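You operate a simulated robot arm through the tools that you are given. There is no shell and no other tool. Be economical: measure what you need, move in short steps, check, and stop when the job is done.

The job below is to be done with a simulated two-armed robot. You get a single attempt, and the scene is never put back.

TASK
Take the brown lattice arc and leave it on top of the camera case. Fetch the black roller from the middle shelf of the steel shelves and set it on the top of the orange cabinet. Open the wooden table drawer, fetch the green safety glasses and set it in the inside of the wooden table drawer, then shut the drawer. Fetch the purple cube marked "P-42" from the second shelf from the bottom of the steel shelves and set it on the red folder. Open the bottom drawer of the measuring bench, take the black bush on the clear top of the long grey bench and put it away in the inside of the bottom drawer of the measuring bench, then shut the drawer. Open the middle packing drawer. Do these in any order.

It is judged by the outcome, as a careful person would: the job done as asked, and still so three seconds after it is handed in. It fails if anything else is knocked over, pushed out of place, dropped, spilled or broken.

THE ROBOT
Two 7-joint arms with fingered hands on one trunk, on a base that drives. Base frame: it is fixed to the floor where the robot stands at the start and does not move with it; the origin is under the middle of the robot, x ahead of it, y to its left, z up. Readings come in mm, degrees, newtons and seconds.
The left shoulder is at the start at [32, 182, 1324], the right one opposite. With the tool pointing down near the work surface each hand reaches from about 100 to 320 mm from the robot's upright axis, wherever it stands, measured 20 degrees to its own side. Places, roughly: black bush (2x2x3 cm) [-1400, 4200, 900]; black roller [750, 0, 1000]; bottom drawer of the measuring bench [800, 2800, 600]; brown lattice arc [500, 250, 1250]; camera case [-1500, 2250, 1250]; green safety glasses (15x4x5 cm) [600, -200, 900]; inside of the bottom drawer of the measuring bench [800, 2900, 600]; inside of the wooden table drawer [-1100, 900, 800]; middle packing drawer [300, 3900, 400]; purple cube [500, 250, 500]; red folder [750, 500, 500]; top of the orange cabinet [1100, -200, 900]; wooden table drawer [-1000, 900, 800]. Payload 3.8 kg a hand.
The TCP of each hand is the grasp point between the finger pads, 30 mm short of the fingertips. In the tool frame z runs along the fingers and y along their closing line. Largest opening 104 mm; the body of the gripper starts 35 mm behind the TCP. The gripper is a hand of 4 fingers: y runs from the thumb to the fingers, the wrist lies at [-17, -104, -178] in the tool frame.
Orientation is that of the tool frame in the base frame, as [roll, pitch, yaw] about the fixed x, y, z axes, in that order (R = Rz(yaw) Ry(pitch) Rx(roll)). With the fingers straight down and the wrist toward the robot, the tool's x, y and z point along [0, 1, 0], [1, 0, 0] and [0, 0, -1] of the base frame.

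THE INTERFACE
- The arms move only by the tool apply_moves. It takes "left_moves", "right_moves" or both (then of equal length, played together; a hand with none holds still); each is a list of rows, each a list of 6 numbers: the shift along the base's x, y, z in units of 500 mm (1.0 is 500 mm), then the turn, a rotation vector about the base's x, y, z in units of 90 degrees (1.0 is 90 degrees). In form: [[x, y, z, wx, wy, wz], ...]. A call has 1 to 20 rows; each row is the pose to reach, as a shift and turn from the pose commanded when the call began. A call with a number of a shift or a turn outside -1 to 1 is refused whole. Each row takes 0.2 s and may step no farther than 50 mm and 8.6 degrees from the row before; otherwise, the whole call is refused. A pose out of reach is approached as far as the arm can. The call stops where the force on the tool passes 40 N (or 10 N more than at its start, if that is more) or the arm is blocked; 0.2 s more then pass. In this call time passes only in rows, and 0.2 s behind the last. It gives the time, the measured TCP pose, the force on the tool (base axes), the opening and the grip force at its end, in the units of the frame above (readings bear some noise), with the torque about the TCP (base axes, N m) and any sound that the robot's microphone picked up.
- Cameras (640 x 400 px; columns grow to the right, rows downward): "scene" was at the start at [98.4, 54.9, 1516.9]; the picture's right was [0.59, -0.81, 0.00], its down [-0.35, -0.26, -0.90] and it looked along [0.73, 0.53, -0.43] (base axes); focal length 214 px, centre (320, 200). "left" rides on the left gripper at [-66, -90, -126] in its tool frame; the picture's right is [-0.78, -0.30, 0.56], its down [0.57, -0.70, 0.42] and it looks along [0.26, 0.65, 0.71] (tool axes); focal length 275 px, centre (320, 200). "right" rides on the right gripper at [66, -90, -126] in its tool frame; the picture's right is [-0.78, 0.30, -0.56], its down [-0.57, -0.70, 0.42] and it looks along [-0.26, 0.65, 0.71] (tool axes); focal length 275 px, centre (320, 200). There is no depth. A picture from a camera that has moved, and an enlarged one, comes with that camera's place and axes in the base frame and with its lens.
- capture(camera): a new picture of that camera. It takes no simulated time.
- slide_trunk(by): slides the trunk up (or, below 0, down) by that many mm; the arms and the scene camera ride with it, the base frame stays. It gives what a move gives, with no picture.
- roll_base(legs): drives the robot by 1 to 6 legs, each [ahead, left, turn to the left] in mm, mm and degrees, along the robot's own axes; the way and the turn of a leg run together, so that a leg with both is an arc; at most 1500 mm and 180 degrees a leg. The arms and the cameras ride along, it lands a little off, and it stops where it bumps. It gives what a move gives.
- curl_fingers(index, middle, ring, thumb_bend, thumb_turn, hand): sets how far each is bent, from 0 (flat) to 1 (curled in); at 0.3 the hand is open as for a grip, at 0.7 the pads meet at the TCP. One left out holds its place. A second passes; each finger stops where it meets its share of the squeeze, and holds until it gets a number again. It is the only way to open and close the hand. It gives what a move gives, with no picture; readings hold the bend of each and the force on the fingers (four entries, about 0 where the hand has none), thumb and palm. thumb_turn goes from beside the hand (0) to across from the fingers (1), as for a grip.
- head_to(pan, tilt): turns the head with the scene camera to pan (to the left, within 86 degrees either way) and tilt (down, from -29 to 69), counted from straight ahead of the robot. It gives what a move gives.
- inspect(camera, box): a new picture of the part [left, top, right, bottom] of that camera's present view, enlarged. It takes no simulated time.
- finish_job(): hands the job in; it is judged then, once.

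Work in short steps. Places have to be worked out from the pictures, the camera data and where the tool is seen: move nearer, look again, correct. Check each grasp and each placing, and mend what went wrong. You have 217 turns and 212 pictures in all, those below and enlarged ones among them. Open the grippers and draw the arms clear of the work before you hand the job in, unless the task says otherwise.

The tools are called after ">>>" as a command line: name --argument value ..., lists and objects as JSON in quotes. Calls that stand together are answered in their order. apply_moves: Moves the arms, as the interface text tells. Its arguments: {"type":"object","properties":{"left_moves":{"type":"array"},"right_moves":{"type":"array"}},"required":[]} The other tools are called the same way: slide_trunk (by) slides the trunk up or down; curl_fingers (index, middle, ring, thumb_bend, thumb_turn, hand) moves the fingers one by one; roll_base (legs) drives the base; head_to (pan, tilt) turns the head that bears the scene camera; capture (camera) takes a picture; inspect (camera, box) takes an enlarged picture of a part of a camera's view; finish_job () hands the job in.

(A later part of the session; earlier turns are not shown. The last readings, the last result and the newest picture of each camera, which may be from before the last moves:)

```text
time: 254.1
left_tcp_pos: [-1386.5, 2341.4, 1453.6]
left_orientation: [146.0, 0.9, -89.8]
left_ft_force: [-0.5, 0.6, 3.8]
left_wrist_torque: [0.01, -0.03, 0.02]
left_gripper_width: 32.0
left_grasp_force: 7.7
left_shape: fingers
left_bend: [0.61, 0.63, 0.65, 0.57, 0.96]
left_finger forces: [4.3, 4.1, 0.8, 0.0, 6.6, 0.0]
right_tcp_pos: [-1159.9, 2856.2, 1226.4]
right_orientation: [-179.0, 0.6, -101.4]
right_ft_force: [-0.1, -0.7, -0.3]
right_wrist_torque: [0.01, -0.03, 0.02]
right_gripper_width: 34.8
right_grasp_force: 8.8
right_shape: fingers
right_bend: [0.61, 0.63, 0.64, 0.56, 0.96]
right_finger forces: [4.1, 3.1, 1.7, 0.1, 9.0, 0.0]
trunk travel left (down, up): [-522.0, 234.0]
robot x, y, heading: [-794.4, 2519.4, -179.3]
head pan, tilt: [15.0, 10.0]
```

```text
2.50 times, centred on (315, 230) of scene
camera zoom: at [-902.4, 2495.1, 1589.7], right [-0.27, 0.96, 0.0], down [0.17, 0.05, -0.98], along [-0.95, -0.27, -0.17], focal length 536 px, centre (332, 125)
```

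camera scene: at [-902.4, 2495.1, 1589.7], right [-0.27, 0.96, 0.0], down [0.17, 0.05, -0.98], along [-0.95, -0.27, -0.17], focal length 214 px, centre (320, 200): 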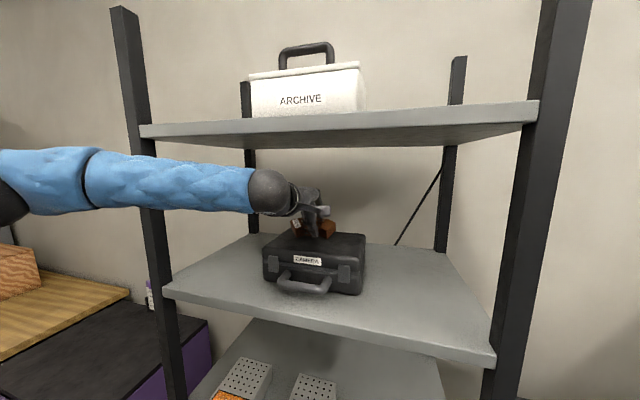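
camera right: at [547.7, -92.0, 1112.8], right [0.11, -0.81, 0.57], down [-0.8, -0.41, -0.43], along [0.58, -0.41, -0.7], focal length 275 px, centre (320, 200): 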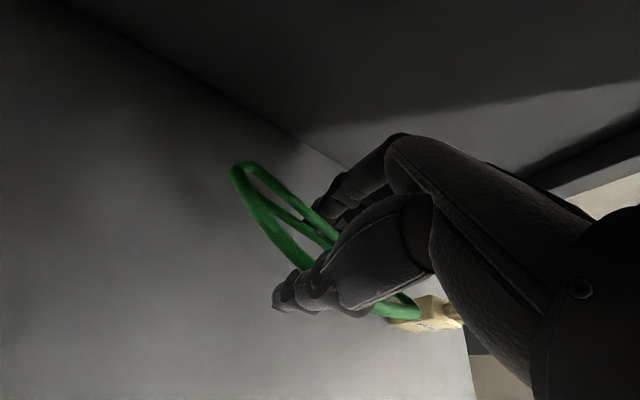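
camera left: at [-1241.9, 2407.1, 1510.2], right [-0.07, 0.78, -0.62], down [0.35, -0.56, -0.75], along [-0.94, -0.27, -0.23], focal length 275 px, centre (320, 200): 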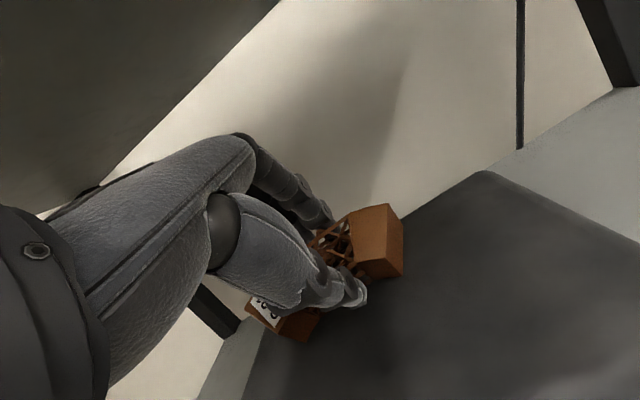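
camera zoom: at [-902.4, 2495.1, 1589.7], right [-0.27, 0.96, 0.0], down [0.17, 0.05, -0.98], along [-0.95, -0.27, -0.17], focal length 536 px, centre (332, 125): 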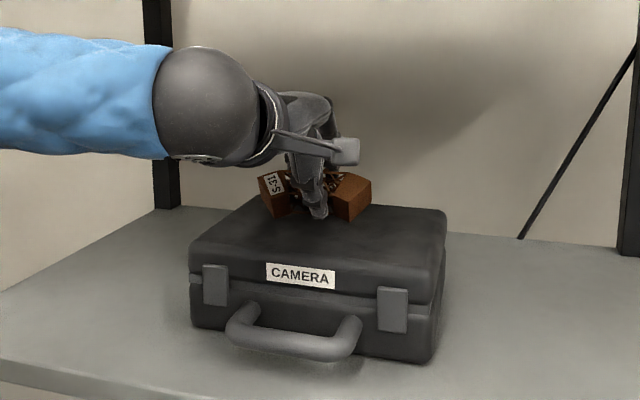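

Arc just touches the case top (≈1409) but toward the back; I lift slightly, shift it 32 mm toward the front (case centre ≈x −1354), then lower and level it.

>>> apply_moves --left_moves '[[0, 0, 0.016, 0, 0, 0], [0.034, 0, 0.016, 0, 0, 0], [0.064, 0, 0.016, 0, 0, 0], [0.064, 0.004, 0.004, 0, 0, 0]]'

>>> inspect --camera "scene" --box '[230, 150, 400, 310]'

```text
time: 255.1
left_tcp_pos: [-1355.7, 2342.8, 1454.5]
left_orientation: [146.1, 0.8, -89.7]
left_ft_force: [-0.5, 0.1, -0.1]
left_wrist_torque: [0.01, -0.01, 0.0]
left_gripper_width: 31.7
left_grasp_force: 7.3
left_shape: fingers
left_bend: [0.62, 0.63, 0.65, 0.57, 0.96]
left_finger forces: [3.4, 3.3, 0.6, 0.0, 7.4, 0.0]
right_tcp_pos: [-1160.9, 2856.3, 1224.8]
right_orientation: [-179.1, 0.8, -101.5]
right_ft_force: [-0.7, 0.9, 0.0]
right_wrist_torque: [0.01, 0.0, 0.01]
right_gripper_width: 35.2
right_grasp_force: 8.9
right_shape: fingers
right_bend: [0.61, 0.63, 0.64, 0.56, 0.96]
right_finger forces: [4.1, 3.1, 1.7, 0.0, 9.1, 0.0]
trunk travel left (down, up): [-522.0, 234.0]
robot x, y, heading: [-794.8, 2519.7, -179.1]
head pan, tilt: [15.0, 10.0]
```

```text
2.50 times, centred on (315, 230) of scene
camera zoom: at [-903.2, 2495.0, 1589.6], right [-0.27, 0.96, 0.0], down [0.17, 0.05, -0.98], along [-0.95, -0.27, -0.17], focal length 536 px, centre (332, 125)
```

zoom: 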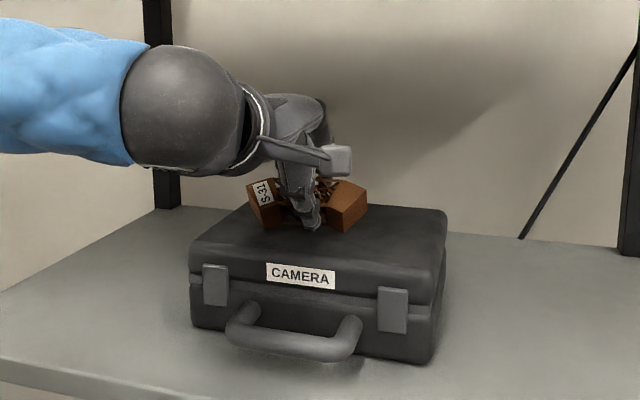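

Lower gently onto the case, pressing lightly so the near edge seats, with slight levelling.

>>> apply_moves --left_moves '[[0, 0, -0.006, 0, 0, 0], [-0.006, 0, -0.01, 0, -0.04, 0], [-0.01, 0, -0.014, 0, -0.07, 0]]'

>>> inspect --camera "scene" --box '[230, 150, 400, 310]'

```text
time: 255.9
left_tcp_pos: [-1360.1, 2343.8, 1451.2]
left_orientation: [152.2, 0.8, -89.6]
left_ft_force: [-1.8, -1.1, 7.0]
left_wrist_torque: [0.03, 0.02, -0.06]
left_gripper_width: 32.0
left_grasp_force: 9.5
left_shape: fingers
left_bend: [0.61, 0.62, 0.64, 0.58, 0.96]
left_finger forces: [5.3, 4.5, 1.6, 0.1, 7.0, 0.0]
right_tcp_pos: [-1159.7, 2856.6, 1225.3]
right_orientation: [-179.0, 0.6, -101.5]
right_ft_force: [0.2, -0.6, 0.0]
right_wrist_torque: [-0.03, 0.01, 0.02]
right_gripper_width: 34.9
right_grasp_force: 8.9
right_shape: fingers
right_bend: [0.61, 0.63, 0.64, 0.56, 0.96]
right_finger forces: [4.1, 3.0, 1.7, 0.0, 9.0, 0.0]
trunk travel left (down, up): [-522.0, 234.0]
robot x, y, heading: [-796.6, 2517.2, -179.2]
head pan, tilt: [15.0, 10.0]
```

```text
2.50 times, centred on (315, 230) of scene
camera zoom: at [-902.4, 2495.0, 1589.8], right [-0.27, 0.96, 0.0], down [0.17, 0.05, -0.98], along [-0.95, -0.27, -0.17], focal length 536 px, centre (332, 125)
```

zoom: 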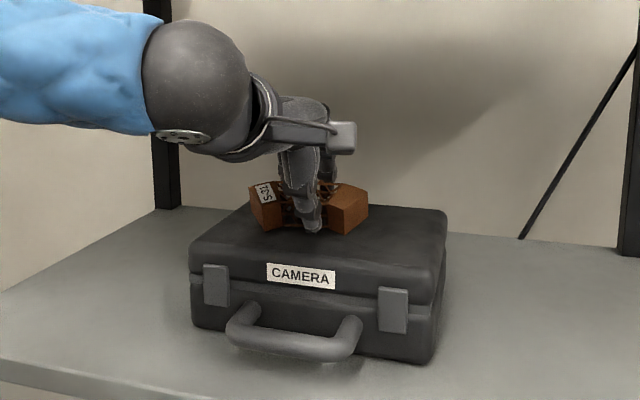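

>>> curl_fingers --hand "left" --index 0.59 --middle 0.59 --ring 0.59 --thumb_bend 0.57

>>> inspect --camera "scene" --box '[230, 150, 400, 310]'

```text
time: 256.9
left_tcp_pos: [-1358.9, 2344.2, 1449.9]
left_orientation: [152.3, 0.8, -89.7]
left_ft_force: [1.8, 1.6, 5.3]
left_wrist_torque: [0.13, -0.13, -0.02]
left_gripper_width: 35.1
left_grasp_force: 4.0
left_shape: fingers
left_bend: [0.58, 0.59, 0.59, 0.56, 0.97]
left_finger forces: [0.7, 0.5, 0.1, 0.0, 6.6, 0.0]
right_tcp_pos: [-1160.8, 2855.7, 1225.3]
right_orientation: [-179.0, 0.7, -101.5]
right_ft_force: [-0.3, -0.5, -0.9]
right_wrist_torque: [0.03, -0.01, 0.03]
right_gripper_width: 34.9
right_grasp_force: 8.8
right_shape: fingers
right_bend: [0.61, 0.63, 0.64, 0.56, 0.96]
right_finger forces: [4.1, 3.1, 1.7, 0.0, 9.0, 0.0]
trunk travel left (down, up): [-522.0, 234.0]
robot x, y, heading: [-794.6, 2522.6, -178.9]
head pan, tilt: [15.0, 10.0]
```

```text
2.50 times, centred on (315, 230) of scene
camera zoom: at [-901.8, 2495.3, 1589.8], right [-0.27, 0.96, 0.0], down [0.17, 0.05, -0.98], along [-0.95, -0.27, -0.17], focal length 536 px, centre (332, 125)
```

zoom: 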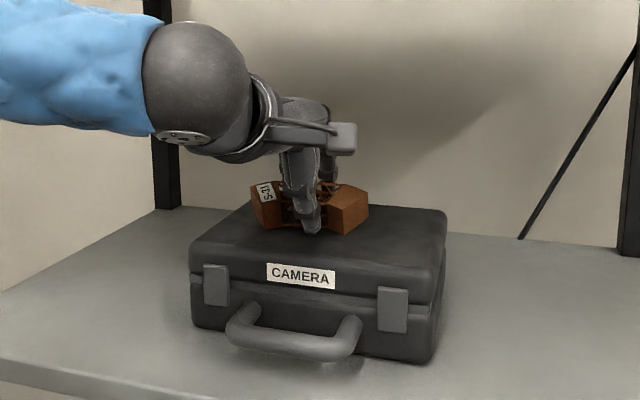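

>>> curl_fingers --hand "left" --index 0.53 --middle 0.53 --ring 0.53 --thumb_bend 0.52

>>> inspect --camera "scene" --box '[230, 150, 400, 310]'

>>> capture --camera "left"

```text
time: 257.9
left_tcp_pos: [-1359.7, 2342.4, 1449.0]
left_orientation: [152.4, 0.8, -89.6]
left_ft_force: [0.1, 0.9, 6.7]
left_wrist_torque: [0.12, -0.08, 0.02]
left_gripper_width: 42.0
left_grasp_force: 3.3
left_shape: fingers
left_bend: [0.53, 0.53, 0.53, 0.56, 0.97]
left_finger forces: [0.1, 0.1, 0.0, 0.0, 6.9, 0.0]
right_tcp_pos: [-1160.3, 2856.1, 1226.0]
right_orientation: [-178.9, 0.7, -101.5]
right_ft_force: [0.6, 0.1, -1.1]
right_wrist_torque: [0.0, -0.03, -0.04]
right_gripper_width: 35.2
right_grasp_force: 9.2
right_shape: fingers
right_bend: [0.61, 0.63, 0.64, 0.56, 0.96]
right_finger forces: [4.1, 3.1, 1.7, 0.0, 9.0, 0.1]
trunk travel left (down, up): [-522.0, 234.0]
robot x, y, heading: [-796.2, 2522.3, -179.0]
head pan, tilt: [15.0, 10.0]
```

```text
2.50 times, centred on (315, 230) of scene
camera zoom: at [-902.0, 2495.5, 1589.8], right [-0.27, 0.96, 0.0], down [0.17, 0.05, -0.98], along [-0.95, -0.27, -0.17], focal length 536 px, centre (332, 125)
```

zoom: 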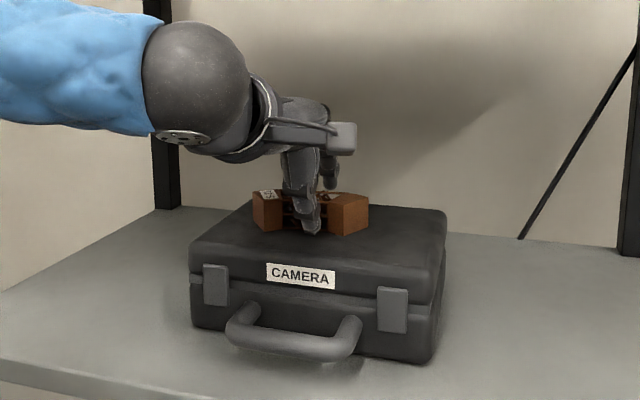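

```text
86 pictures are left
camera left: at [-1221.8, 2409.7, 1521.3], right [0.0, 0.78, -0.62], down [0.43, -0.56, -0.71], along [-0.9, -0.27, -0.33], focal length 275 px, centre (320, 200)
```

left: 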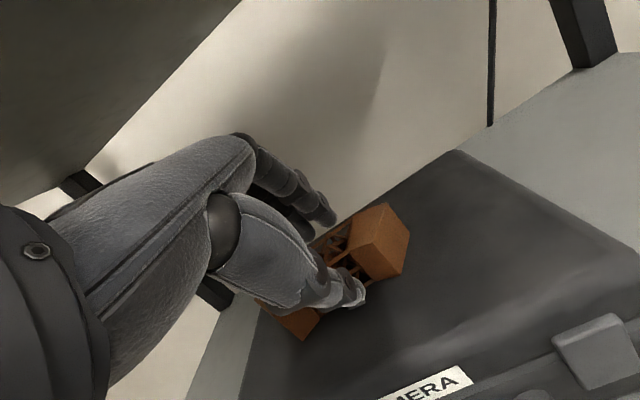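

Arc sits flat on the case. Relieve the thumb: rise 4 mm, then open fingers fully flat so they clear the arc.

>>> apply_moves --left_moves '[[0.004, 0, 0.01, 0, 0, 0]]'

>>> curl_fingers --hand "left" --index 0.05 --middle 0.05 --ring 0.05 --thumb_bend 0.4

>>> inspect --camera "scene" --box '[230, 150, 400, 310]'

>>> capture --camera "left"

```text
time: 258.3
left_tcp_pos: [-1358.2, 2342.9, 1452.5]
left_orientation: [152.5, 0.7, -89.5]
left_ft_force: [-0.8, 0.9, 0.3]
left_wrist_torque: [0.01, 0.04, -0.01]
left_gripper_width: 46.7
left_grasp_force: 0.1
left_shape: fingers
left_bend: [0.53, 0.53, 0.53, 0.52, 0.97]
left_finger forces: [0.0, 0.1, 0.0, 0.0, 0.0, 0.0]
right_tcp_pos: [-1161.3, 2856.2, 1224.9]
right_orientation: [-179.0, 0.8, -101.5]
right_ft_force: [-0.6, 0.2, -1.0]
right_wrist_torque: [0.01, 0.0, 0.0]
right_gripper_width: 35.3
right_grasp_force: 9.4
right_shape: fingers
right_bend: [0.61, 0.63, 0.64, 0.56, 0.96]
right_finger forces: [4.1, 3.1, 1.6, 0.0, 9.0, 0.1]
trunk travel left (down, up): [-522.0, 234.0]
robot x, y, heading: [-792.7, 2518.8, -179.2]
head pan, tilt: [15.0, 10.0]
```

```text
time: 259.3
left_tcp_pos: [-1358.0, 2343.8, 1455.3]
left_orientation: [152.2, 0.8, -89.7]
left_ft_force: [-1.2, -0.4, 11.0]
left_wrist_torque: [0.08, -0.25, 0.0]
left_gripper_width: 119.6
left_grasp_force: 5.3
left_shape: fingers
left_bend: [0.05, 0.05, 0.05, 0.44, 0.98]
left_finger forces: [0.1, 0.0, 0.0, 0.0, 10.7, 0.0]
right_tcp_pos: [-1160.0, 2856.5, 1226.1]
right_orientation: [-179.0, 0.6, -101.4]
right_ft_force: [-0.5, -0.8, -0.3]
right_wrist_torque: [0.01, 0.02, -0.01]
right_gripper_width: 35.4
right_grasp_force: 9.3
right_shape: fingers
right_bend: [0.61, 0.63, 0.64, 0.56, 0.96]
right_finger forces: [4.1, 3.2, 1.7, 0.0, 8.9, 0.1]
trunk travel left (down, up): [-522.0, 234.0]
robot x, y, heading: [-793.1, 2519.3, -179.4]
head pan, tilt: [15.0, 10.0]
```

```text
2.50 times, centred on (315, 230) of scene
camera zoom: at [-901.9, 2495.2, 1589.8], right [-0.27, 0.96, 0.0], down [0.17, 0.05, -0.98], along [-0.95, -0.27, -0.17], focal length 536 px, centre (332, 125)
```

zoom: 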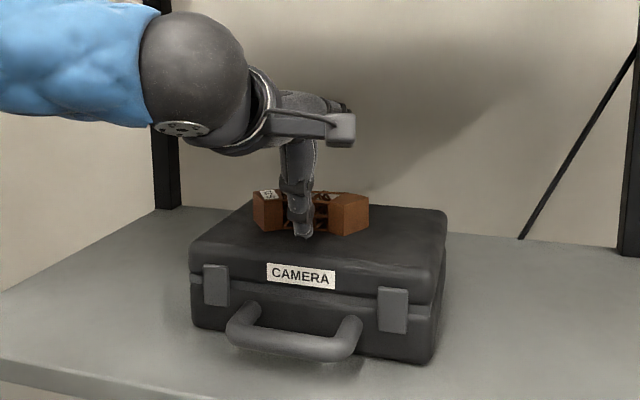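

```text
84 pictures are left
camera left: at [-1219.8, 2409.5, 1526.9], right [0.0, 0.78, -0.62], down [0.43, -0.56, -0.71], along [-0.9, -0.27, -0.33], focal length 275 px, centre (320, 200)
```

left: 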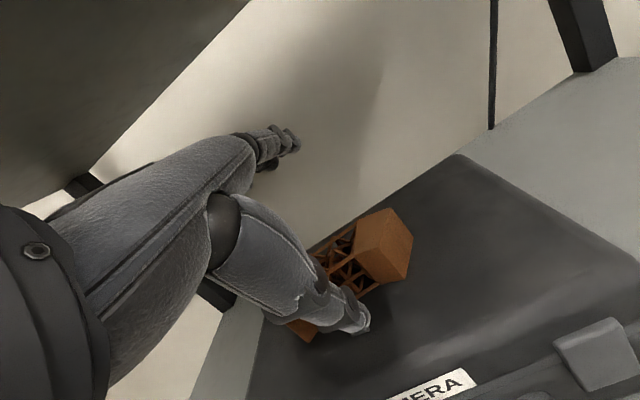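

Fingers are above the arc; retreat: up a little and straight back.

>>> apply_moves --left_moves '[[0.004, 0, 0.024, 0, 0, 0], [0.06, 0, 0.03, 0, 0.02, 0], [0.14, 0, 0.03, 0, 0.04, 0], [0.22, 0, 0.03, 0, 0.04, 0], [0.28, 0, 0.03, 0, 0.04, 0]]'

>>> inspect --camera "scene" --box '[230, 150, 400, 310]'

```text
time: 260.5
left_tcp_pos: [-1215.1, 2343.3, 1470.1]
left_orientation: [148.7, 0.9, -89.6]
left_ft_force: [-0.3, -0.2, 0.4]
left_wrist_torque: [0.0, 0.06, 0.01]
left_gripper_width: 125.6
left_grasp_force: 0.1
left_shape: fingers
left_bend: [0.05, 0.05, 0.05, 0.4, 0.97]
left_finger forces: [0.1, 0.0, 0.0, 0.0, 0.1, 0.0]
right_tcp_pos: [-1158.6, 2855.7, 1226.2]
right_orientation: [-179.1, 0.8, -101.5]
right_ft_force: [-1.5, -0.3, 0.3]
right_wrist_torque: [-0.01, 0.01, -0.02]
right_gripper_width: 35.0
right_grasp_force: 9.0
right_shape: fingers
right_bend: [0.61, 0.63, 0.64, 0.56, 0.96]
right_finger forces: [4.1, 3.1, 1.6, 0.1, 9.0, 0.0]
trunk travel left (down, up): [-522.0, 234.0]
robot x, y, heading: [-792.6, 2522.9, -179.4]
head pan, tilt: [15.0, 10.0]
```

```text
2.50 times, centred on (315, 230) of scene
camera zoom: at [-901.3, 2494.7, 1589.8], right [-0.27, 0.96, 0.0], down [0.17, 0.05, -0.98], along [-0.95, -0.27, -0.17], focal length 536 px, centre (332, 125)
```

zoom: 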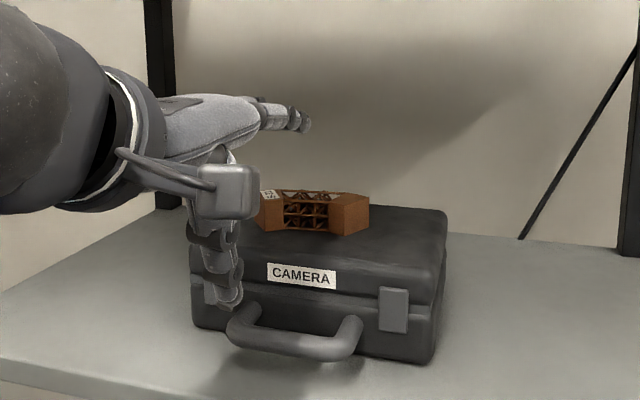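

Arc placed on the camera case. Next: wooden table drawer. Back off, strafe to y≈900, and lower the trunk for a look.

>>> roll_base --legs '[[-400, 0, 0], [0, 1450, 0]]'

>>> head_to --pan 0 --tilt 35

>>> capture --camera "scene"

```text
time: 269.7
left_tcp_pos: [-773.6, 896.7, 1469.1]
left_orientation: [148.7, 0.8, -88.5]
left_ft_force: [0.2, 1.6, 0.0]
left_wrist_torque: [0.0, 0.03, -0.02]
left_gripper_width: 125.7
left_grasp_force: 0.1
left_shape: fingers
left_bend: [0.05, 0.05, 0.05, 0.4, 0.97]
left_finger forces: [0.0, 0.0, 0.1, 0.0, 0.1, 0.0]
right_tcp_pos: [-727.4, 1410.9, 1224.9]
right_orientation: [-179.0, 0.7, -100.3]
right_ft_force: [0.8, 1.0, -0.2]
right_wrist_torque: [-0.01, -0.03, -0.02]
right_gripper_width: 34.7
right_grasp_force: 9.4
right_shape: fingers
right_bend: [0.61, 0.63, 0.64, 0.56, 0.96]
right_finger forces: [4.1, 3.1, 1.7, 0.1, 9.0, 0.0]
trunk travel left (down, up): [-522.0, 234.0]
robot x, y, heading: [-354.1, 1085.0, -178.2]
head pan, tilt: [15.0, 10.0]
```

```text
time: 270.6
left_tcp_pos: [-774.5, 897.9, 1469.7]
left_orientation: [148.6, 0.8, -88.5]
left_ft_force: [0.1, -0.1, 0.2]
left_wrist_torque: [0.01, 0.01, -0.01]
left_gripper_width: 125.4
left_grasp_force: 0.1
left_shape: fingers
left_bend: [0.05, 0.05, 0.05, 0.4, 0.97]
left_finger forces: [0.1, 0.0, 0.0, 0.0, 0.1, 0.0]
right_tcp_pos: [-727.8, 1410.0, 1226.2]
right_orientation: [-179.0, 0.6, -100.4]
right_ft_force: [0.6, 0.5, -0.2]
right_wrist_torque: [0.0, -0.01, -0.01]
right_gripper_width: 35.0
right_grasp_force: 8.8
right_shape: fingers
right_bend: [0.61, 0.63, 0.64, 0.56, 0.96]
right_finger forces: [4.1, 3.1, 1.7, 0.0, 9.0, 0.0]
trunk travel left (down, up): [-522.0, 234.0]
robot x, y, heading: [-353.0, 1080.8, -178.0]
head pan, tilt: [0.0, 35.0]
```

```text
82 pictures are left
camera scene: at [-461.3, 1079.1, 1549.7], right [-0.03, 1.0, 0.0], down [0.57, 0.02, -0.82], along [-0.82, -0.03, -0.57], focal length 214 px, centre (320, 200)
```

scene: 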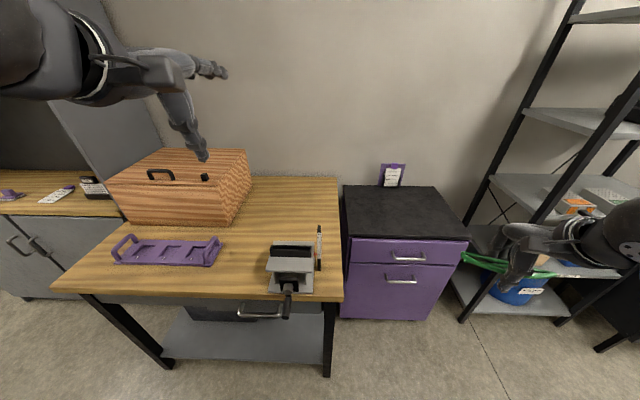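

>>> slide_trunk --by -330

>>> capture --camera "scene"

```text
time: 273.9
left_tcp_pos: [-774.6, 898.2, 1140.5]
left_orientation: [148.7, 0.8, -88.5]
left_ft_force: [-0.2, -0.3, -0.5]
left_wrist_torque: [0.02, 0.0, 0.03]
left_gripper_width: 125.8
left_grasp_force: 0.0
left_shape: fingers
left_bend: [0.05, 0.05, 0.05, 0.4, 0.97]
left_finger forces: [0.0, 0.1, 0.1, 0.1, 0.1, 0.0]
right_tcp_pos: [-769.0, 1409.4, 824.2]
right_orientation: [-166.9, 3.1, -100.0]
right_ft_force: [1.1, -0.7, 0.4]
right_wrist_torque: [-0.02, 0.02, -0.04]
right_gripper_width: 35.0
right_grasp_force: 8.7
right_shape: fingers
right_bend: [0.61, 0.63, 0.64, 0.56, 0.96]
right_finger forces: [4.2, 3.1, 1.7, 0.0, 9.0, 0.0]
trunk travel left (down, up): [-192.0, 564.0]
robot x, y, heading: [-352.7, 1080.7, -178.4]
head pan, tilt: [0.0, 35.0]
```

```text
81 pictures are left
camera scene: at [-564.4, 1075.6, 1214.8], right [-0.03, 1.0, 0.0], down [0.57, 0.02, -0.82], along [-0.82, -0.03, -0.57], focal length 214 px, centre (320, 200)
```

scene: 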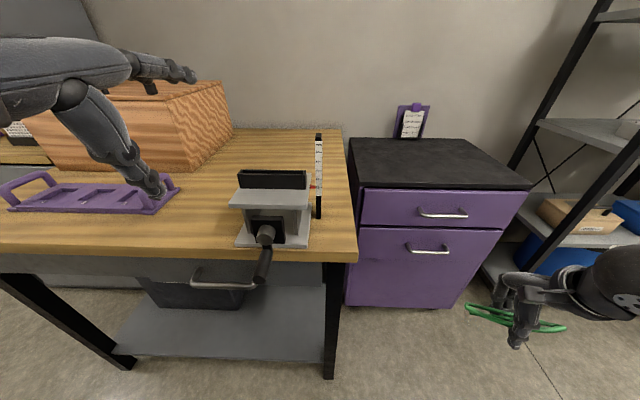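

Drawer handle: bar at ≈[−838, 790–935, 803]. I bring the left hand, fingers pointing forward (tilted ~80°), down in front of it; hand opened for grip.

>>> curl_fingers --hand "left" --index 0.3 --middle 0.3 --ring 0.3 --thumb_bend 0.3

>>> apply_moves --left_moves '[[0.03, -0.02, -0.06, 0, 0.07, 0], [0.06, -0.04, -0.13, 0, 0.14, 0], [0.09, -0.06, -0.2, 0, 0.21, 0], [0.09, -0.08, -0.29, 0, 0.28, 0], [0.09, -0.1, -0.38, 0, 0.35, 0], [0.09, -0.106, -0.47, 0, 0.42, 0], [0.09, -0.106, -0.56, 0, 0.49, 0], [0.09, -0.106, -0.64, 0, 0.55, 0], [0.09, -0.106, -0.674, 0, 0.55, 0]]'

>>> capture --camera "scene"

>>> capture --camera "left"

```text
time: 274.9
left_tcp_pos: [-774.4, 897.4, 1140.4]
left_orientation: [148.8, 0.8, -88.5]
left_ft_force: [0.3, -0.5, 0.1]
left_wrist_torque: [-0.02, 0.0, -0.02]
left_gripper_width: 104.4
left_grasp_force: 0.1
left_shape: fingers
left_bend: [0.3, 0.3, 0.3, 0.3, 0.97]
left_finger forces: [0.0, 0.0, 0.0, 0.1, 0.0, 0.0]
right_tcp_pos: [-768.0, 1410.5, 824.5]
right_orientation: [-167.0, 3.2, -100.0]
right_ft_force: [0.0, 0.5, 0.3]
right_wrist_torque: [-0.01, -0.01, 0.02]
right_gripper_width: 34.9
right_grasp_force: 8.1
right_shape: fingers
right_bend: [0.61, 0.63, 0.64, 0.56, 0.96]
right_finger forces: [4.0, 3.1, 1.7, 0.1, 8.9, 0.0]
trunk travel left (down, up): [-192.0, 564.0]
robot x, y, heading: [-352.4, 1081.9, -178.1]
head pan, tilt: [0.0, 35.0]
```

```text
time: 276.9
left_tcp_pos: [-754.2, 760.1, 898.0]
left_orientation: [99.3, 1.6, -89.7]
left_ft_force: [0.2, -0.3, -0.8]
left_wrist_torque: [0.0, -0.03, 0.01]
left_gripper_width: 104.7
left_grasp_force: 0.1
left_shape: fingers
left_bend: [0.3, 0.3, 0.3, 0.3, 0.97]
left_finger forces: [0.0, 0.1, 0.0, 0.0, 0.1, 0.0]
left hand out of reach, approached as far as the arm can: row 1, 2, 3, 4, 5, 6, 7, 8, 9
right_tcp_pos: [-768.2, 1409.4, 825.4]
right_orientation: [-167.1, 3.1, -99.9]
right_ft_force: [0.0, -0.4, 0.2]
right_wrist_torque: [-0.02, 0.04, -0.01]
right_gripper_width: 35.3
right_grasp_force: 8.7
right_shape: fingers
right_bend: [0.61, 0.63, 0.64, 0.56, 0.96]
right_finger forces: [4.1, 3.2, 1.6, 0.0, 9.0, 0.0]
trunk travel left (down, up): [-192.0, 564.0]
robot x, y, heading: [-352.7, 1082.4, -178.0]
head pan, tilt: [0.0, 35.0]
```

```text
80 pictures are left
camera scene: at [-564.6, 1075.8, 1214.6], right [-0.03, 1.0, 0.0], down [0.57, 0.02, -0.82], along [-0.82, -0.03, -0.57], focal length 214 px, centre (320, 200)
```

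scene: 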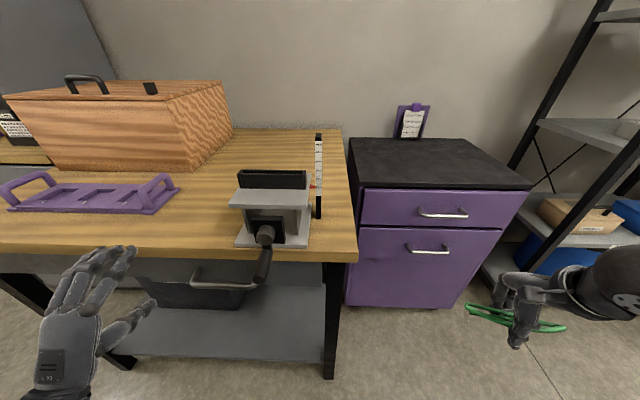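

```text
79 pictures are left
camera left: at [-616.5, 828.3, 833.6], right [-0.51, 0.78, -0.36], down [-0.3, -0.55, -0.78], along [-0.81, -0.28, 0.52], focal length 275 px, centre (320, 200)
```

left: 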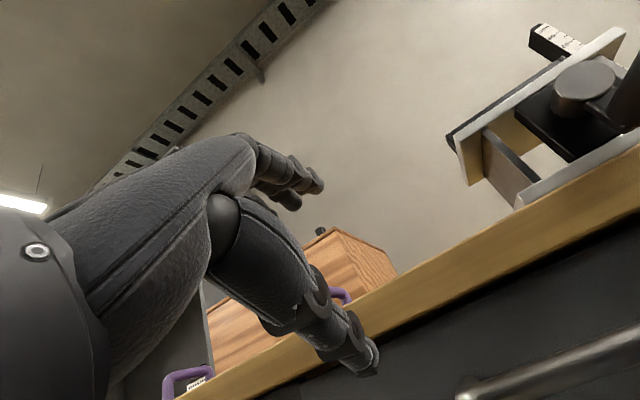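

Too close to my body for that pose. Back the base 160 mm and re-extend the left hand.

>>> roll_base --legs '[[-170, 0, 0]]'

>>> apply_moves --left_moves '[[-0.08, 0, 0, 0, 0, 0], [-0.16, 0, 0, 0, 0, 0], [-0.24, 0, 0, 0, 0, 0], [-0.32, 0, 0, 0, 0, 0]]'

>>> capture --camera "scene"

```text
time: 278.3
left_tcp_pos: [-587.4, 765.6, 898.8]
left_orientation: [99.2, 1.6, -89.8]
left_ft_force: [-0.8, 0.5, -0.3]
left_wrist_torque: [0.0, -0.01, -0.01]
left_gripper_width: 104.5
left_grasp_force: 0.1
left_shape: fingers
left_bend: [0.3, 0.3, 0.3, 0.3, 0.97]
left_finger forces: [0.1, 0.0, 0.0, 0.1, 0.0, 0.0]
right_tcp_pos: [-599.1, 1415.7, 824.4]
right_orientation: [-167.1, 3.2, -100.1]
right_ft_force: [0.2, 0.1, -0.5]
right_wrist_torque: [0.03, -0.01, 0.0]
right_gripper_width: 35.1
right_grasp_force: 9.1
right_shape: fingers
right_bend: [0.61, 0.63, 0.64, 0.56, 0.96]
right_finger forces: [4.1, 3.0, 1.6, 0.1, 9.0, 0.1]
trunk travel left (down, up): [-192.0, 564.0]
robot x, y, heading: [-186.9, 1085.5, -178.1]
head pan, tilt: [0.0, 35.0]
```

```text
time: 279.3
left_tcp_pos: [-748.5, 766.5, 897.7]
left_orientation: [99.5, 1.7, -90.0]
left_ft_force: [0.5, -0.7, -1.1]
left_wrist_torque: [0.0, -0.02, -0.02]
left_gripper_width: 104.9
left_grasp_force: 0.1
left_shape: fingers
left_bend: [0.3, 0.3, 0.3, 0.3, 0.97]
left_finger forces: [0.1, 0.0, 0.0, 0.0, 0.0, 0.0]
right_tcp_pos: [-601.1, 1416.8, 824.6]
right_orientation: [-167.0, 3.2, -100.1]
right_ft_force: [-0.4, -0.2, -0.3]
right_wrist_torque: [0.0, 0.01, 0.0]
right_gripper_width: 35.0
right_grasp_force: 9.2
right_shape: fingers
right_bend: [0.61, 0.63, 0.64, 0.56, 0.96]
right_finger forces: [4.1, 3.1, 1.8, 0.0, 9.0, 0.0]
trunk travel left (down, up): [-192.0, 564.0]
robot x, y, heading: [-184.2, 1087.5, -178.1]
head pan, tilt: [0.0, 35.0]
```

```text
78 pictures are left
camera scene: at [-397.2, 1081.5, 1214.5], right [-0.03, 1.0, 0.0], down [0.57, 0.02, -0.82], along [-0.82, -0.03, -0.57], focal length 214 px, centre (320, 200)
```

scene: 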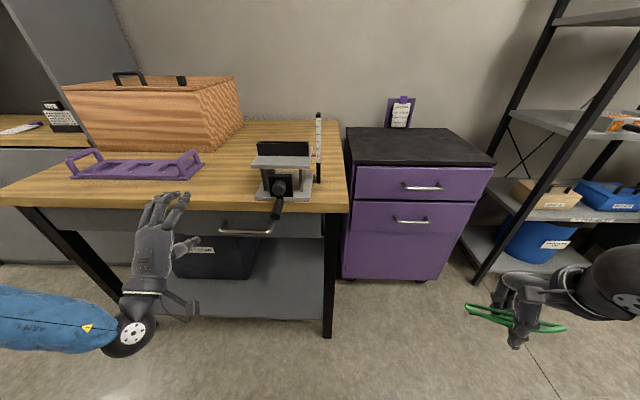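

Now free to move. Align with the handle: y +80, z −95, partially close fingers.

>>> apply_moves --left_moves '[[0, 0.05, -0.05, 0, 0, 0], [0, 0.1, -0.1, 0, 0, 0], [0, 0.15, -0.15, 0, 0, 0], [0, 0.16, -0.19, 0, 0.05, 0]]'

>>> curl_fingers --hand "left" --index 0.4 --middle 0.4 --ring 0.4 --thumb_bend 0.4

>>> capture --camera "left"

>>> inspect --camera "scene" --box '[100, 150, 340, 300]'

```text
time: 280.3
left_tcp_pos: [-778.4, 814.7, 885.7]
left_orientation: [95.4, 1.4, -90.3]
left_ft_force: [0.0, 0.1, -0.9]
left_wrist_torque: [0.01, 0.0, 0.01]
left_gripper_width: 104.9
left_grasp_force: 0.0
left_shape: fingers
left_bend: [0.3, 0.3, 0.3, 0.3, 0.97]
left_finger forces: [0.1, 0.0, 0.1, 0.0, 0.1, 0.0]
left hand out of reach, approached as far as the arm can: row 2, 3, 4
right_tcp_pos: [-599.2, 1415.5, 823.8]
right_orientation: [-167.0, 3.2, -100.0]
right_ft_force: [-0.9, 0.7, 0.1]
right_wrist_torque: [0.0, -0.02, 0.0]
right_gripper_width: 34.6
right_grasp_force: 8.8
right_shape: fingers
right_bend: [0.61, 0.63, 0.64, 0.56, 0.96]
right_finger forces: [4.1, 3.1, 1.7, 0.0, 9.0, 0.1]
trunk travel left (down, up): [-192.0, 564.0]
robot x, y, heading: [-186.3, 1087.3, -178.1]
head pan, tilt: [0.0, 35.0]
```

```text
time: 281.3
left_tcp_pos: [-779.0, 814.4, 885.4]
left_orientation: [95.4, 1.4, -90.2]
left_ft_force: [0.1, -0.1, 0.7]
left_wrist_torque: [-0.02, 0.02, 0.0]
left_gripper_width: 80.1
left_grasp_force: 0.0
left_shape: fingers
left_bend: [0.4, 0.4, 0.4, 0.4, 0.97]
left_finger forces: [0.1, 0.0, 0.0, 0.0, 0.0, 0.0]
right_tcp_pos: [-600.2, 1416.2, 824.6]
right_orientation: [-167.0, 3.1, -100.0]
right_ft_force: [-0.2, 0.2, -0.7]
right_wrist_torque: [0.02, -0.01, 0.01]
right_gripper_width: 35.2
right_grasp_force: 8.8
right_shape: fingers
right_bend: [0.61, 0.63, 0.64, 0.56, 0.96]
right_finger forces: [4.1, 3.1, 1.7, 0.0, 8.9, 0.0]
trunk travel left (down, up): [-192.0, 564.0]
robot x, y, heading: [-182.9, 1091.0, -178.2]
head pan, tilt: [0.0, 35.0]
```

```text
77 pictures are left
camera left: at [-644.6, 881.8, 810.8], right [-0.52, 0.79, -0.33], down [-0.36, -0.55, -0.75], along [-0.77, -0.27, 0.57], focal length 275 px, centre (320, 200)
```

left: 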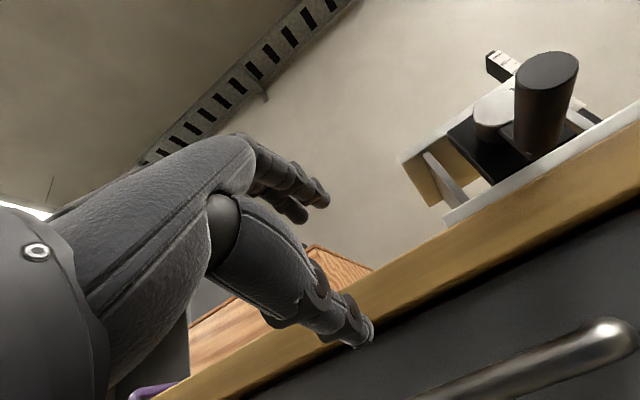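

```text
2.67 times, centred on (220, 225) of scene
camera zoom: at [-396.9, 1081.5, 1214.6], right [-0.03, 1.0, 0.0], down [0.57, 0.02, -0.82], along [-0.82, -0.03, -0.57], focal length 572 px, centre (587, 133)
```

zoom: 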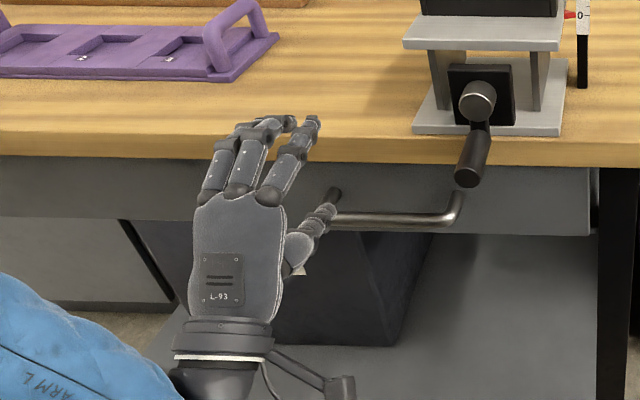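

Wrist limit at this height; lower the trunk 100 mm so the arm is less bent, then adjust.

>>> slide_trunk --by -100

>>> apply_moves --left_moves '[[0.02, 0.02, 0.0, 0, 0, 0], [0.04, 0.04, 0.01, 0, 0, 0], [0.06, 0.07, 0.02, 0, 0, 0]]'

>>> inspect --camera "scene" --box '[100, 130, 340, 300]'

```text
time: 282.7
left_tcp_pos: [-779.9, 812.2, 787.2]
left_orientation: [94.7, 1.6, -90.1]
left_ft_force: [-0.3, -0.2, -0.8]
left_wrist_torque: [0.02, 0.0, 0.01]
left_gripper_width: 80.2
left_grasp_force: 0.0
left_shape: fingers
left_bend: [0.4, 0.4, 0.4, 0.4, 0.97]
left_finger forces: [0.1, 0.0, 0.1, 0.0, 0.0, 0.0]
right_tcp_pos: [-615.8, 1415.6, 688.5]
right_orientation: [-160.2, 4.5, -99.7]
right_ft_force: [-0.1, 0.0, 0.2]
right_wrist_torque: [0.03, 0.01, -0.01]
right_gripper_width: 35.0
right_grasp_force: 9.3
right_shape: fingers
right_bend: [0.61, 0.63, 0.64, 0.56, 0.96]
right_finger forces: [4.1, 3.1, 1.7, 0.0, 8.8, 0.1]
trunk travel left (down, up): [-92.0, 664.0]
robot x, y, heading: [-188.1, 1087.7, -178.3]
head pan, tilt: [0.0, 35.0]
```

```text
time: 283.5
left_tcp_pos: [-755.9, 842.2, 803.4]
left_orientation: [95.0, 1.5, -90.1]
left_ft_force: [-0.4, -0.1, -0.2]
left_wrist_torque: [0.02, 0.0, 0.01]
left_gripper_width: 80.1
left_grasp_force: 0.1
left_shape: fingers
left_bend: [0.4, 0.4, 0.4, 0.4, 0.97]
left_finger forces: [0.1, 0.0, 0.0, 0.0, 0.0, 0.1]
left hand out of reach, approached as far as the arm can: row 3
right_tcp_pos: [-615.3, 1415.8, 687.7]
right_orientation: [-160.2, 4.6, -99.5]
right_ft_force: [0.8, 0.3, -0.5]
right_wrist_torque: [-0.03, 0.02, -0.02]
right_gripper_width: 35.2
right_grasp_force: 9.0
right_shape: fingers
right_bend: [0.61, 0.63, 0.64, 0.56, 0.96]
right_finger forces: [4.1, 3.1, 1.7, 0.0, 8.9, 0.0]
trunk travel left (down, up): [-92.0, 664.0]
robot x, y, heading: [-185.1, 1084.2, -178.2]
head pan, tilt: [0.0, 35.0]
```

```text
2.35 times, centred on (220, 215) of scene
camera zoom: at [-454.5, 1079.6, 1109.2], right [-0.03, 1.0, 0.0], down [0.57, 0.02, -0.82], along [-0.82, -0.03, -0.57], focal length 505 px, centre (555, 165)
```

zoom: 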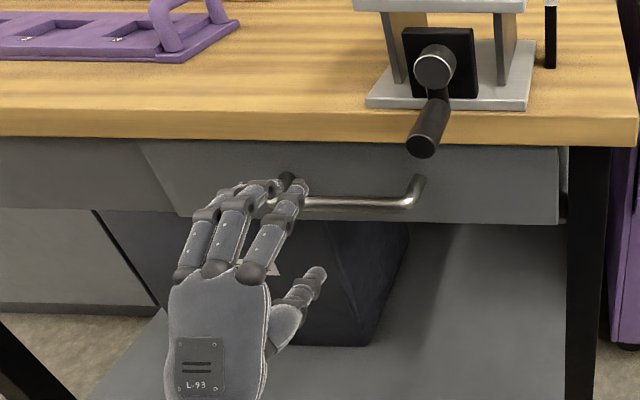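

Projected, driving 80 mm ahead puts the TCP right on the handle bar. Do it.

>>> roll_base --legs '[[78, 0, 0]]'

>>> inspect --camera "scene" --box '[100, 130, 340, 300]'

>>> capture --camera "left"

```text
time: 284.6
left_tcp_pos: [-825.0, 840.2, 803.5]
left_orientation: [94.6, 2.1, -90.6]
left_ft_force: [13.4, 1.4, -0.9]
left_wrist_torque: [-0.02, 0.55, 0.17]
left_gripper_width: 79.5
left_grasp_force: 7.1
left_shape: fingers
left_bend: [0.4, 0.39, 0.4, 0.4, 0.97]
left_finger forces: [0.1, 13.6, 0.0, 0.0, 0.0, 0.0]
right_tcp_pos: [-689.9, 1412.1, 688.6]
right_orientation: [-160.3, 4.5, -99.5]
right_ft_force: [0.0, -0.3, -1.0]
right_wrist_torque: [0.01, -0.01, -0.03]
right_gripper_width: 35.0
right_grasp_force: 9.3
right_shape: fingers
right_bend: [0.61, 0.63, 0.64, 0.56, 0.96]
right_finger forces: [4.1, 3.1, 1.7, 0.0, 9.0, 0.0]
trunk travel left (down, up): [-92.0, 664.0]
robot x, y, heading: [-259.8, 1084.6, -177.9]
head pan, tilt: [0.0, 35.0]
stopped in leg 1: the force on the tool passed its limit at 61 N (the readings are from after the stop); the commanded pose is now the measured one
```

```text
2.35 times, centred on (220, 215) of scene
camera zoom: at [-528.1, 1076.8, 1109.5], right [-0.03, 1.0, 0.0], down [0.57, 0.02, -0.82], along [-0.82, -0.03, -0.57], focal length 505 px, centre (555, 165)
```

zoom: 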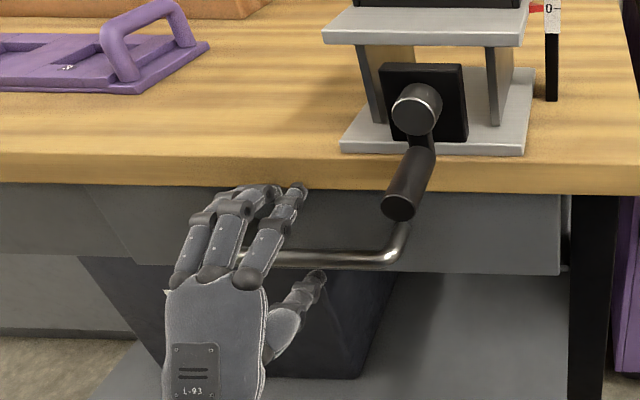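

```text
73 pictures are left
camera left: at [-690.7, 907.9, 728.4], right [-0.52, 0.79, -0.31], down [-0.37, -0.54, -0.75], along [-0.77, -0.28, 0.58], focal length 275 px, centre (320, 200)
```

left: 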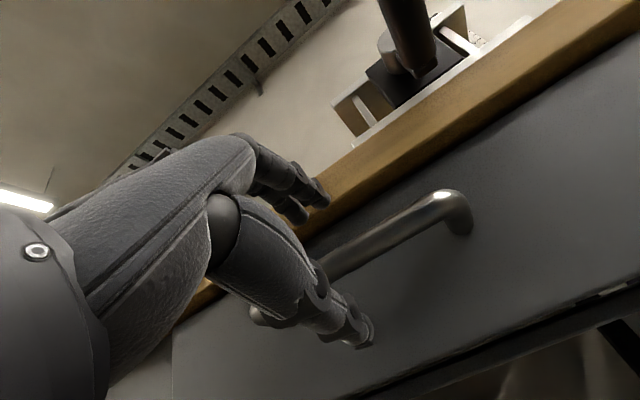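

Fingertips are above the bar (touching the table edge), thumb below. Close on the bar.

>>> curl_fingers --hand "left" --index 0.62 --middle 0.62 --ring 0.62 --thumb_bend 0.6

>>> capture --camera "left"

```text
time: 285.6
left_tcp_pos: [-822.3, 841.2, 804.6]
left_orientation: [94.6, 2.1, -90.4]
left_ft_force: [25.4, -0.6, 3.0]
left_wrist_torque: [-0.12, 1.24, 0.38]
left_gripper_width: 31.4
left_grasp_force: 15.1
left_shape: fingers
left_bend: [0.62, 0.41, 0.62, 0.56, 0.97]
left_finger forces: [0.1, 25.4, 0.0, 0.0, 3.8, 0.1]
right_tcp_pos: [-690.0, 1413.1, 688.6]
right_orientation: [-160.4, 4.5, -99.5]
right_ft_force: [-0.4, 0.9, -0.8]
right_wrist_torque: [0.0, -0.02, 0.01]
right_gripper_width: 35.1
right_grasp_force: 8.7
right_shape: fingers
right_bend: [0.61, 0.63, 0.64, 0.56, 0.96]
right_finger forces: [4.2, 3.0, 1.7, 0.0, 9.0, 0.0]
trunk travel left (down, up): [-92.0, 664.0]
robot x, y, heading: [-259.8, 1082.7, -178.3]
head pan, tilt: [0.0, 35.0]
```

```text
72 pictures are left
camera left: at [-690.5, 908.0, 729.0], right [-0.52, 0.79, -0.31], down [-0.37, -0.54, -0.75], along [-0.77, -0.28, 0.58], focal length 275 px, centre (320, 200)
```

left: 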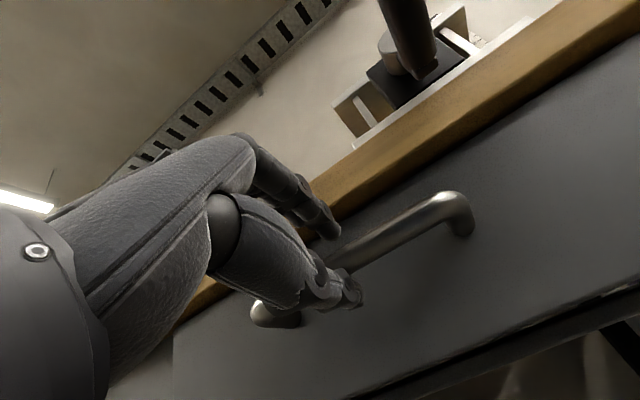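

Middle finger is jammed on the table edge; ease back 8 mm so it can close too.

>>> apply_moves --left_moves '[[0.016, 0, 0, 0, 0, 0]]'

>>> curl_fingers --hand "left" --index 0.75 --middle 0.75 --ring 0.75 --thumb_bend 0.62

>>> capture --camera "left"

```text
time: 286.0
left_tcp_pos: [-820.4, 838.9, 804.8]
left_orientation: [95.2, 1.7, -90.6]
left_ft_force: [-3.5, 1.4, -4.7]
left_wrist_torque: [-0.02, 0.05, -0.02]
left_gripper_width: 30.5
left_grasp_force: 2.3
left_shape: fingers
left_bend: [0.62, 0.49, 0.62, 0.56, 0.97]
left_finger forces: [0.1, 0.0, 0.0, 0.0, 4.3, 0.1]
left hand out of reach, approached as far as the arm can: row 1
right_tcp_pos: [-691.9, 1413.7, 688.9]
right_orientation: [-160.1, 4.5, -99.5]
right_ft_force: [0.5, 0.1, -0.8]
right_wrist_torque: [0.01, 0.02, -0.01]
right_gripper_width: 35.0
right_grasp_force: 9.2
right_shape: fingers
right_bend: [0.61, 0.63, 0.64, 0.56, 0.96]
right_finger forces: [4.1, 3.1, 1.7, 0.0, 9.1, 0.1]
trunk travel left (down, up): [-92.0, 664.0]
robot x, y, heading: [-257.6, 1083.7, -177.9]
head pan, tilt: [0.0, 35.0]
```

```text
time: 287.0
left_tcp_pos: [-820.8, 837.9, 805.6]
left_orientation: [94.9, 1.9, -90.7]
left_ft_force: [-4.5, 1.3, -3.4]
left_wrist_torque: [-0.05, 0.01, -0.02]
left_gripper_width: 14.2
left_grasp_force: 5.5
left_shape: fingers
left_bend: [0.75, 0.74, 0.74, 0.56, 0.97]
left_finger forces: [1.1, 1.1, 1.3, 0.0, 7.3, 0.0]
right_tcp_pos: [-692.3, 1411.4, 687.9]
right_orientation: [-160.2, 4.5, -99.5]
right_ft_force: [0.0, -0.4, 0.3]
right_wrist_torque: [0.0, 0.0, -0.01]
right_gripper_width: 35.0
right_grasp_force: 9.3
right_shape: fingers
right_bend: [0.61, 0.63, 0.64, 0.56, 0.96]
right_finger forces: [4.1, 3.1, 1.7, 0.0, 9.0, 0.0]
trunk travel left (down, up): [-92.0, 664.0]
robot x, y, heading: [-261.8, 1087.2, -177.9]
head pan, tilt: [0.0, 35.0]
```

```text
71 pictures are left
camera left: at [-685.9, 905.4, 731.0], right [-0.52, 0.79, -0.32], down [-0.37, -0.54, -0.75], along [-0.77, -0.28, 0.58], focal length 275 px, centre (320, 200)
```

left: 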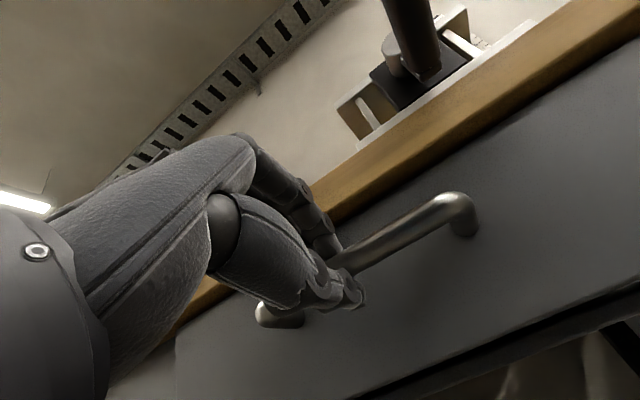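

Gripping the bar. Curl a bit more to hook it, then pull by backing the base.

>>> curl_fingers --hand "left" --index 0.9 --middle 0.9 --ring 0.9 --thumb_bend 0.65

>>> roll_base --legs '[[-120, 0, 0]]'

>>> capture --camera "scene"

```text
time: 288.0
left_tcp_pos: [-818.1, 838.1, 809.1]
left_orientation: [94.6, 2.0, -90.5]
left_ft_force: [-2.9, -1.1, 18.3]
left_wrist_torque: [-0.46, 0.21, -0.12]
left_gripper_width: 15.1
left_grasp_force: 19.3
left_shape: fingers
left_bend: [0.79, 0.77, 0.77, 0.56, 0.97]
left_finger forces: [8.1, 9.7, 10.0, 0.0, 10.7, 0.0]
right_tcp_pos: [-691.0, 1413.4, 688.8]
right_orientation: [-160.2, 4.5, -99.4]
right_ft_force: [-0.5, 0.3, -0.3]
right_wrist_torque: [0.01, -0.01, 0.01]
right_gripper_width: 35.2
right_grasp_force: 9.0
right_shape: fingers
right_bend: [0.61, 0.63, 0.64, 0.56, 0.96]
right_finger forces: [4.1, 3.2, 1.7, 0.0, 9.0, 0.1]
trunk travel left (down, up): [-92.0, 664.0]
robot x, y, heading: [-261.7, 1085.5, -177.9]
head pan, tilt: [0.0, 35.0]
```

```text
time: 289.3
left_tcp_pos: [-698.0, 841.8, 808.2]
left_orientation: [94.5, 2.0, -90.7]
left_ft_force: [0.9, -17.6, 20.4]
left_wrist_torque: [-0.73, 0.25, 0.22]
left_gripper_width: 15.4
left_grasp_force: 21.3
left_shape: fingers
left_bend: [0.79, 0.78, 0.77, 0.56, 0.99]
left_finger forces: [9.8, 10.5, 10.9, 0.0, 11.1, 0.1]
right_tcp_pos: [-570.2, 1417.4, 688.5]
right_orientation: [-160.3, 4.6, -99.8]
right_ft_force: [-0.6, -0.5, -0.8]
right_wrist_torque: [0.03, 0.02, 0.03]
right_gripper_width: 35.3
right_grasp_force: 8.7
right_shape: fingers
right_bend: [0.61, 0.63, 0.64, 0.56, 0.96]
right_finger forces: [4.1, 3.1, 1.7, 0.1, 9.0, 0.0]
trunk travel left (down, up): [-92.0, 664.0]
robot x, y, heading: [-139.2, 1092.5, -178.0]
head pan, tilt: [0.0, 35.0]
```

```text
70 pictures are left
camera scene: at [-407.8, 1080.6, 1109.6], right [-0.03, 1.0, 0.0], down [0.57, 0.02, -0.82], along [-0.82, -0.02, -0.57], focal length 214 px, centre (320, 200)
```

scene: 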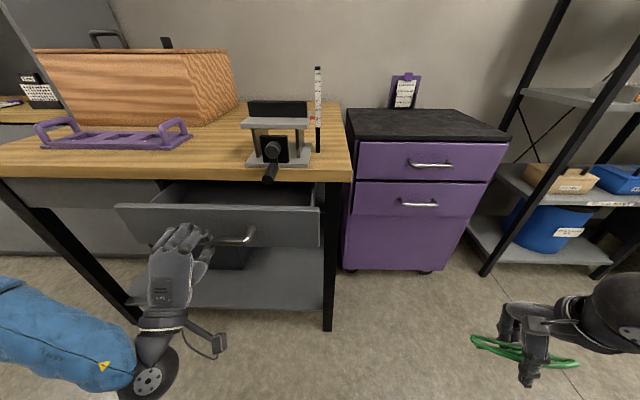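

Drawer opens. Pull another 110 mm.

>>> roll_base --legs '[[-110, 8, 0]]'

>>> capture --camera "scene"

```text
time: 290.5
left_tcp_pos: [-587.9, 840.0, 810.6]
left_orientation: [94.4, 2.0, -90.8]
left_ft_force: [2.2, 7.8, 16.0]
left_wrist_torque: [-0.38, 0.15, -0.15]
left_gripper_width: 15.9
left_grasp_force: 19.6
left_shape: fingers
left_bend: [0.79, 0.78, 0.77, 0.56, 0.97]
left_finger forces: [9.0, 9.5, 9.9, 0.0, 11.9, 0.1]
right_tcp_pos: [-459.3, 1414.7, 688.9]
right_orientation: [-160.2, 4.4, -99.7]
right_ft_force: [-0.3, -0.7, -1.2]
right_wrist_torque: [0.01, 0.02, 0.0]
right_gripper_width: 35.0
right_grasp_force: 9.2
right_shape: fingers
right_bend: [0.61, 0.63, 0.64, 0.56, 0.96]
right_finger forces: [4.1, 3.0, 1.7, 0.0, 8.9, 0.0]
trunk travel left (down, up): [-92.0, 664.0]
robot x, y, heading: [-34.1, 1080.8, -178.4]
head pan, tilt: [0.0, 35.0]
```

```text
69 pictures are left
camera scene: at [-297.2, 1078.1, 1109.6], right [-0.03, 1.0, 0.0], down [0.57, 0.02, -0.82], along [-0.82, -0.02, -0.57], focal length 214 px, centre (320, 200)
```

scene: 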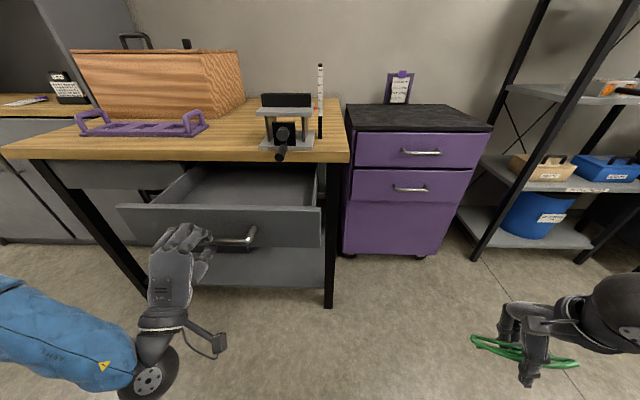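

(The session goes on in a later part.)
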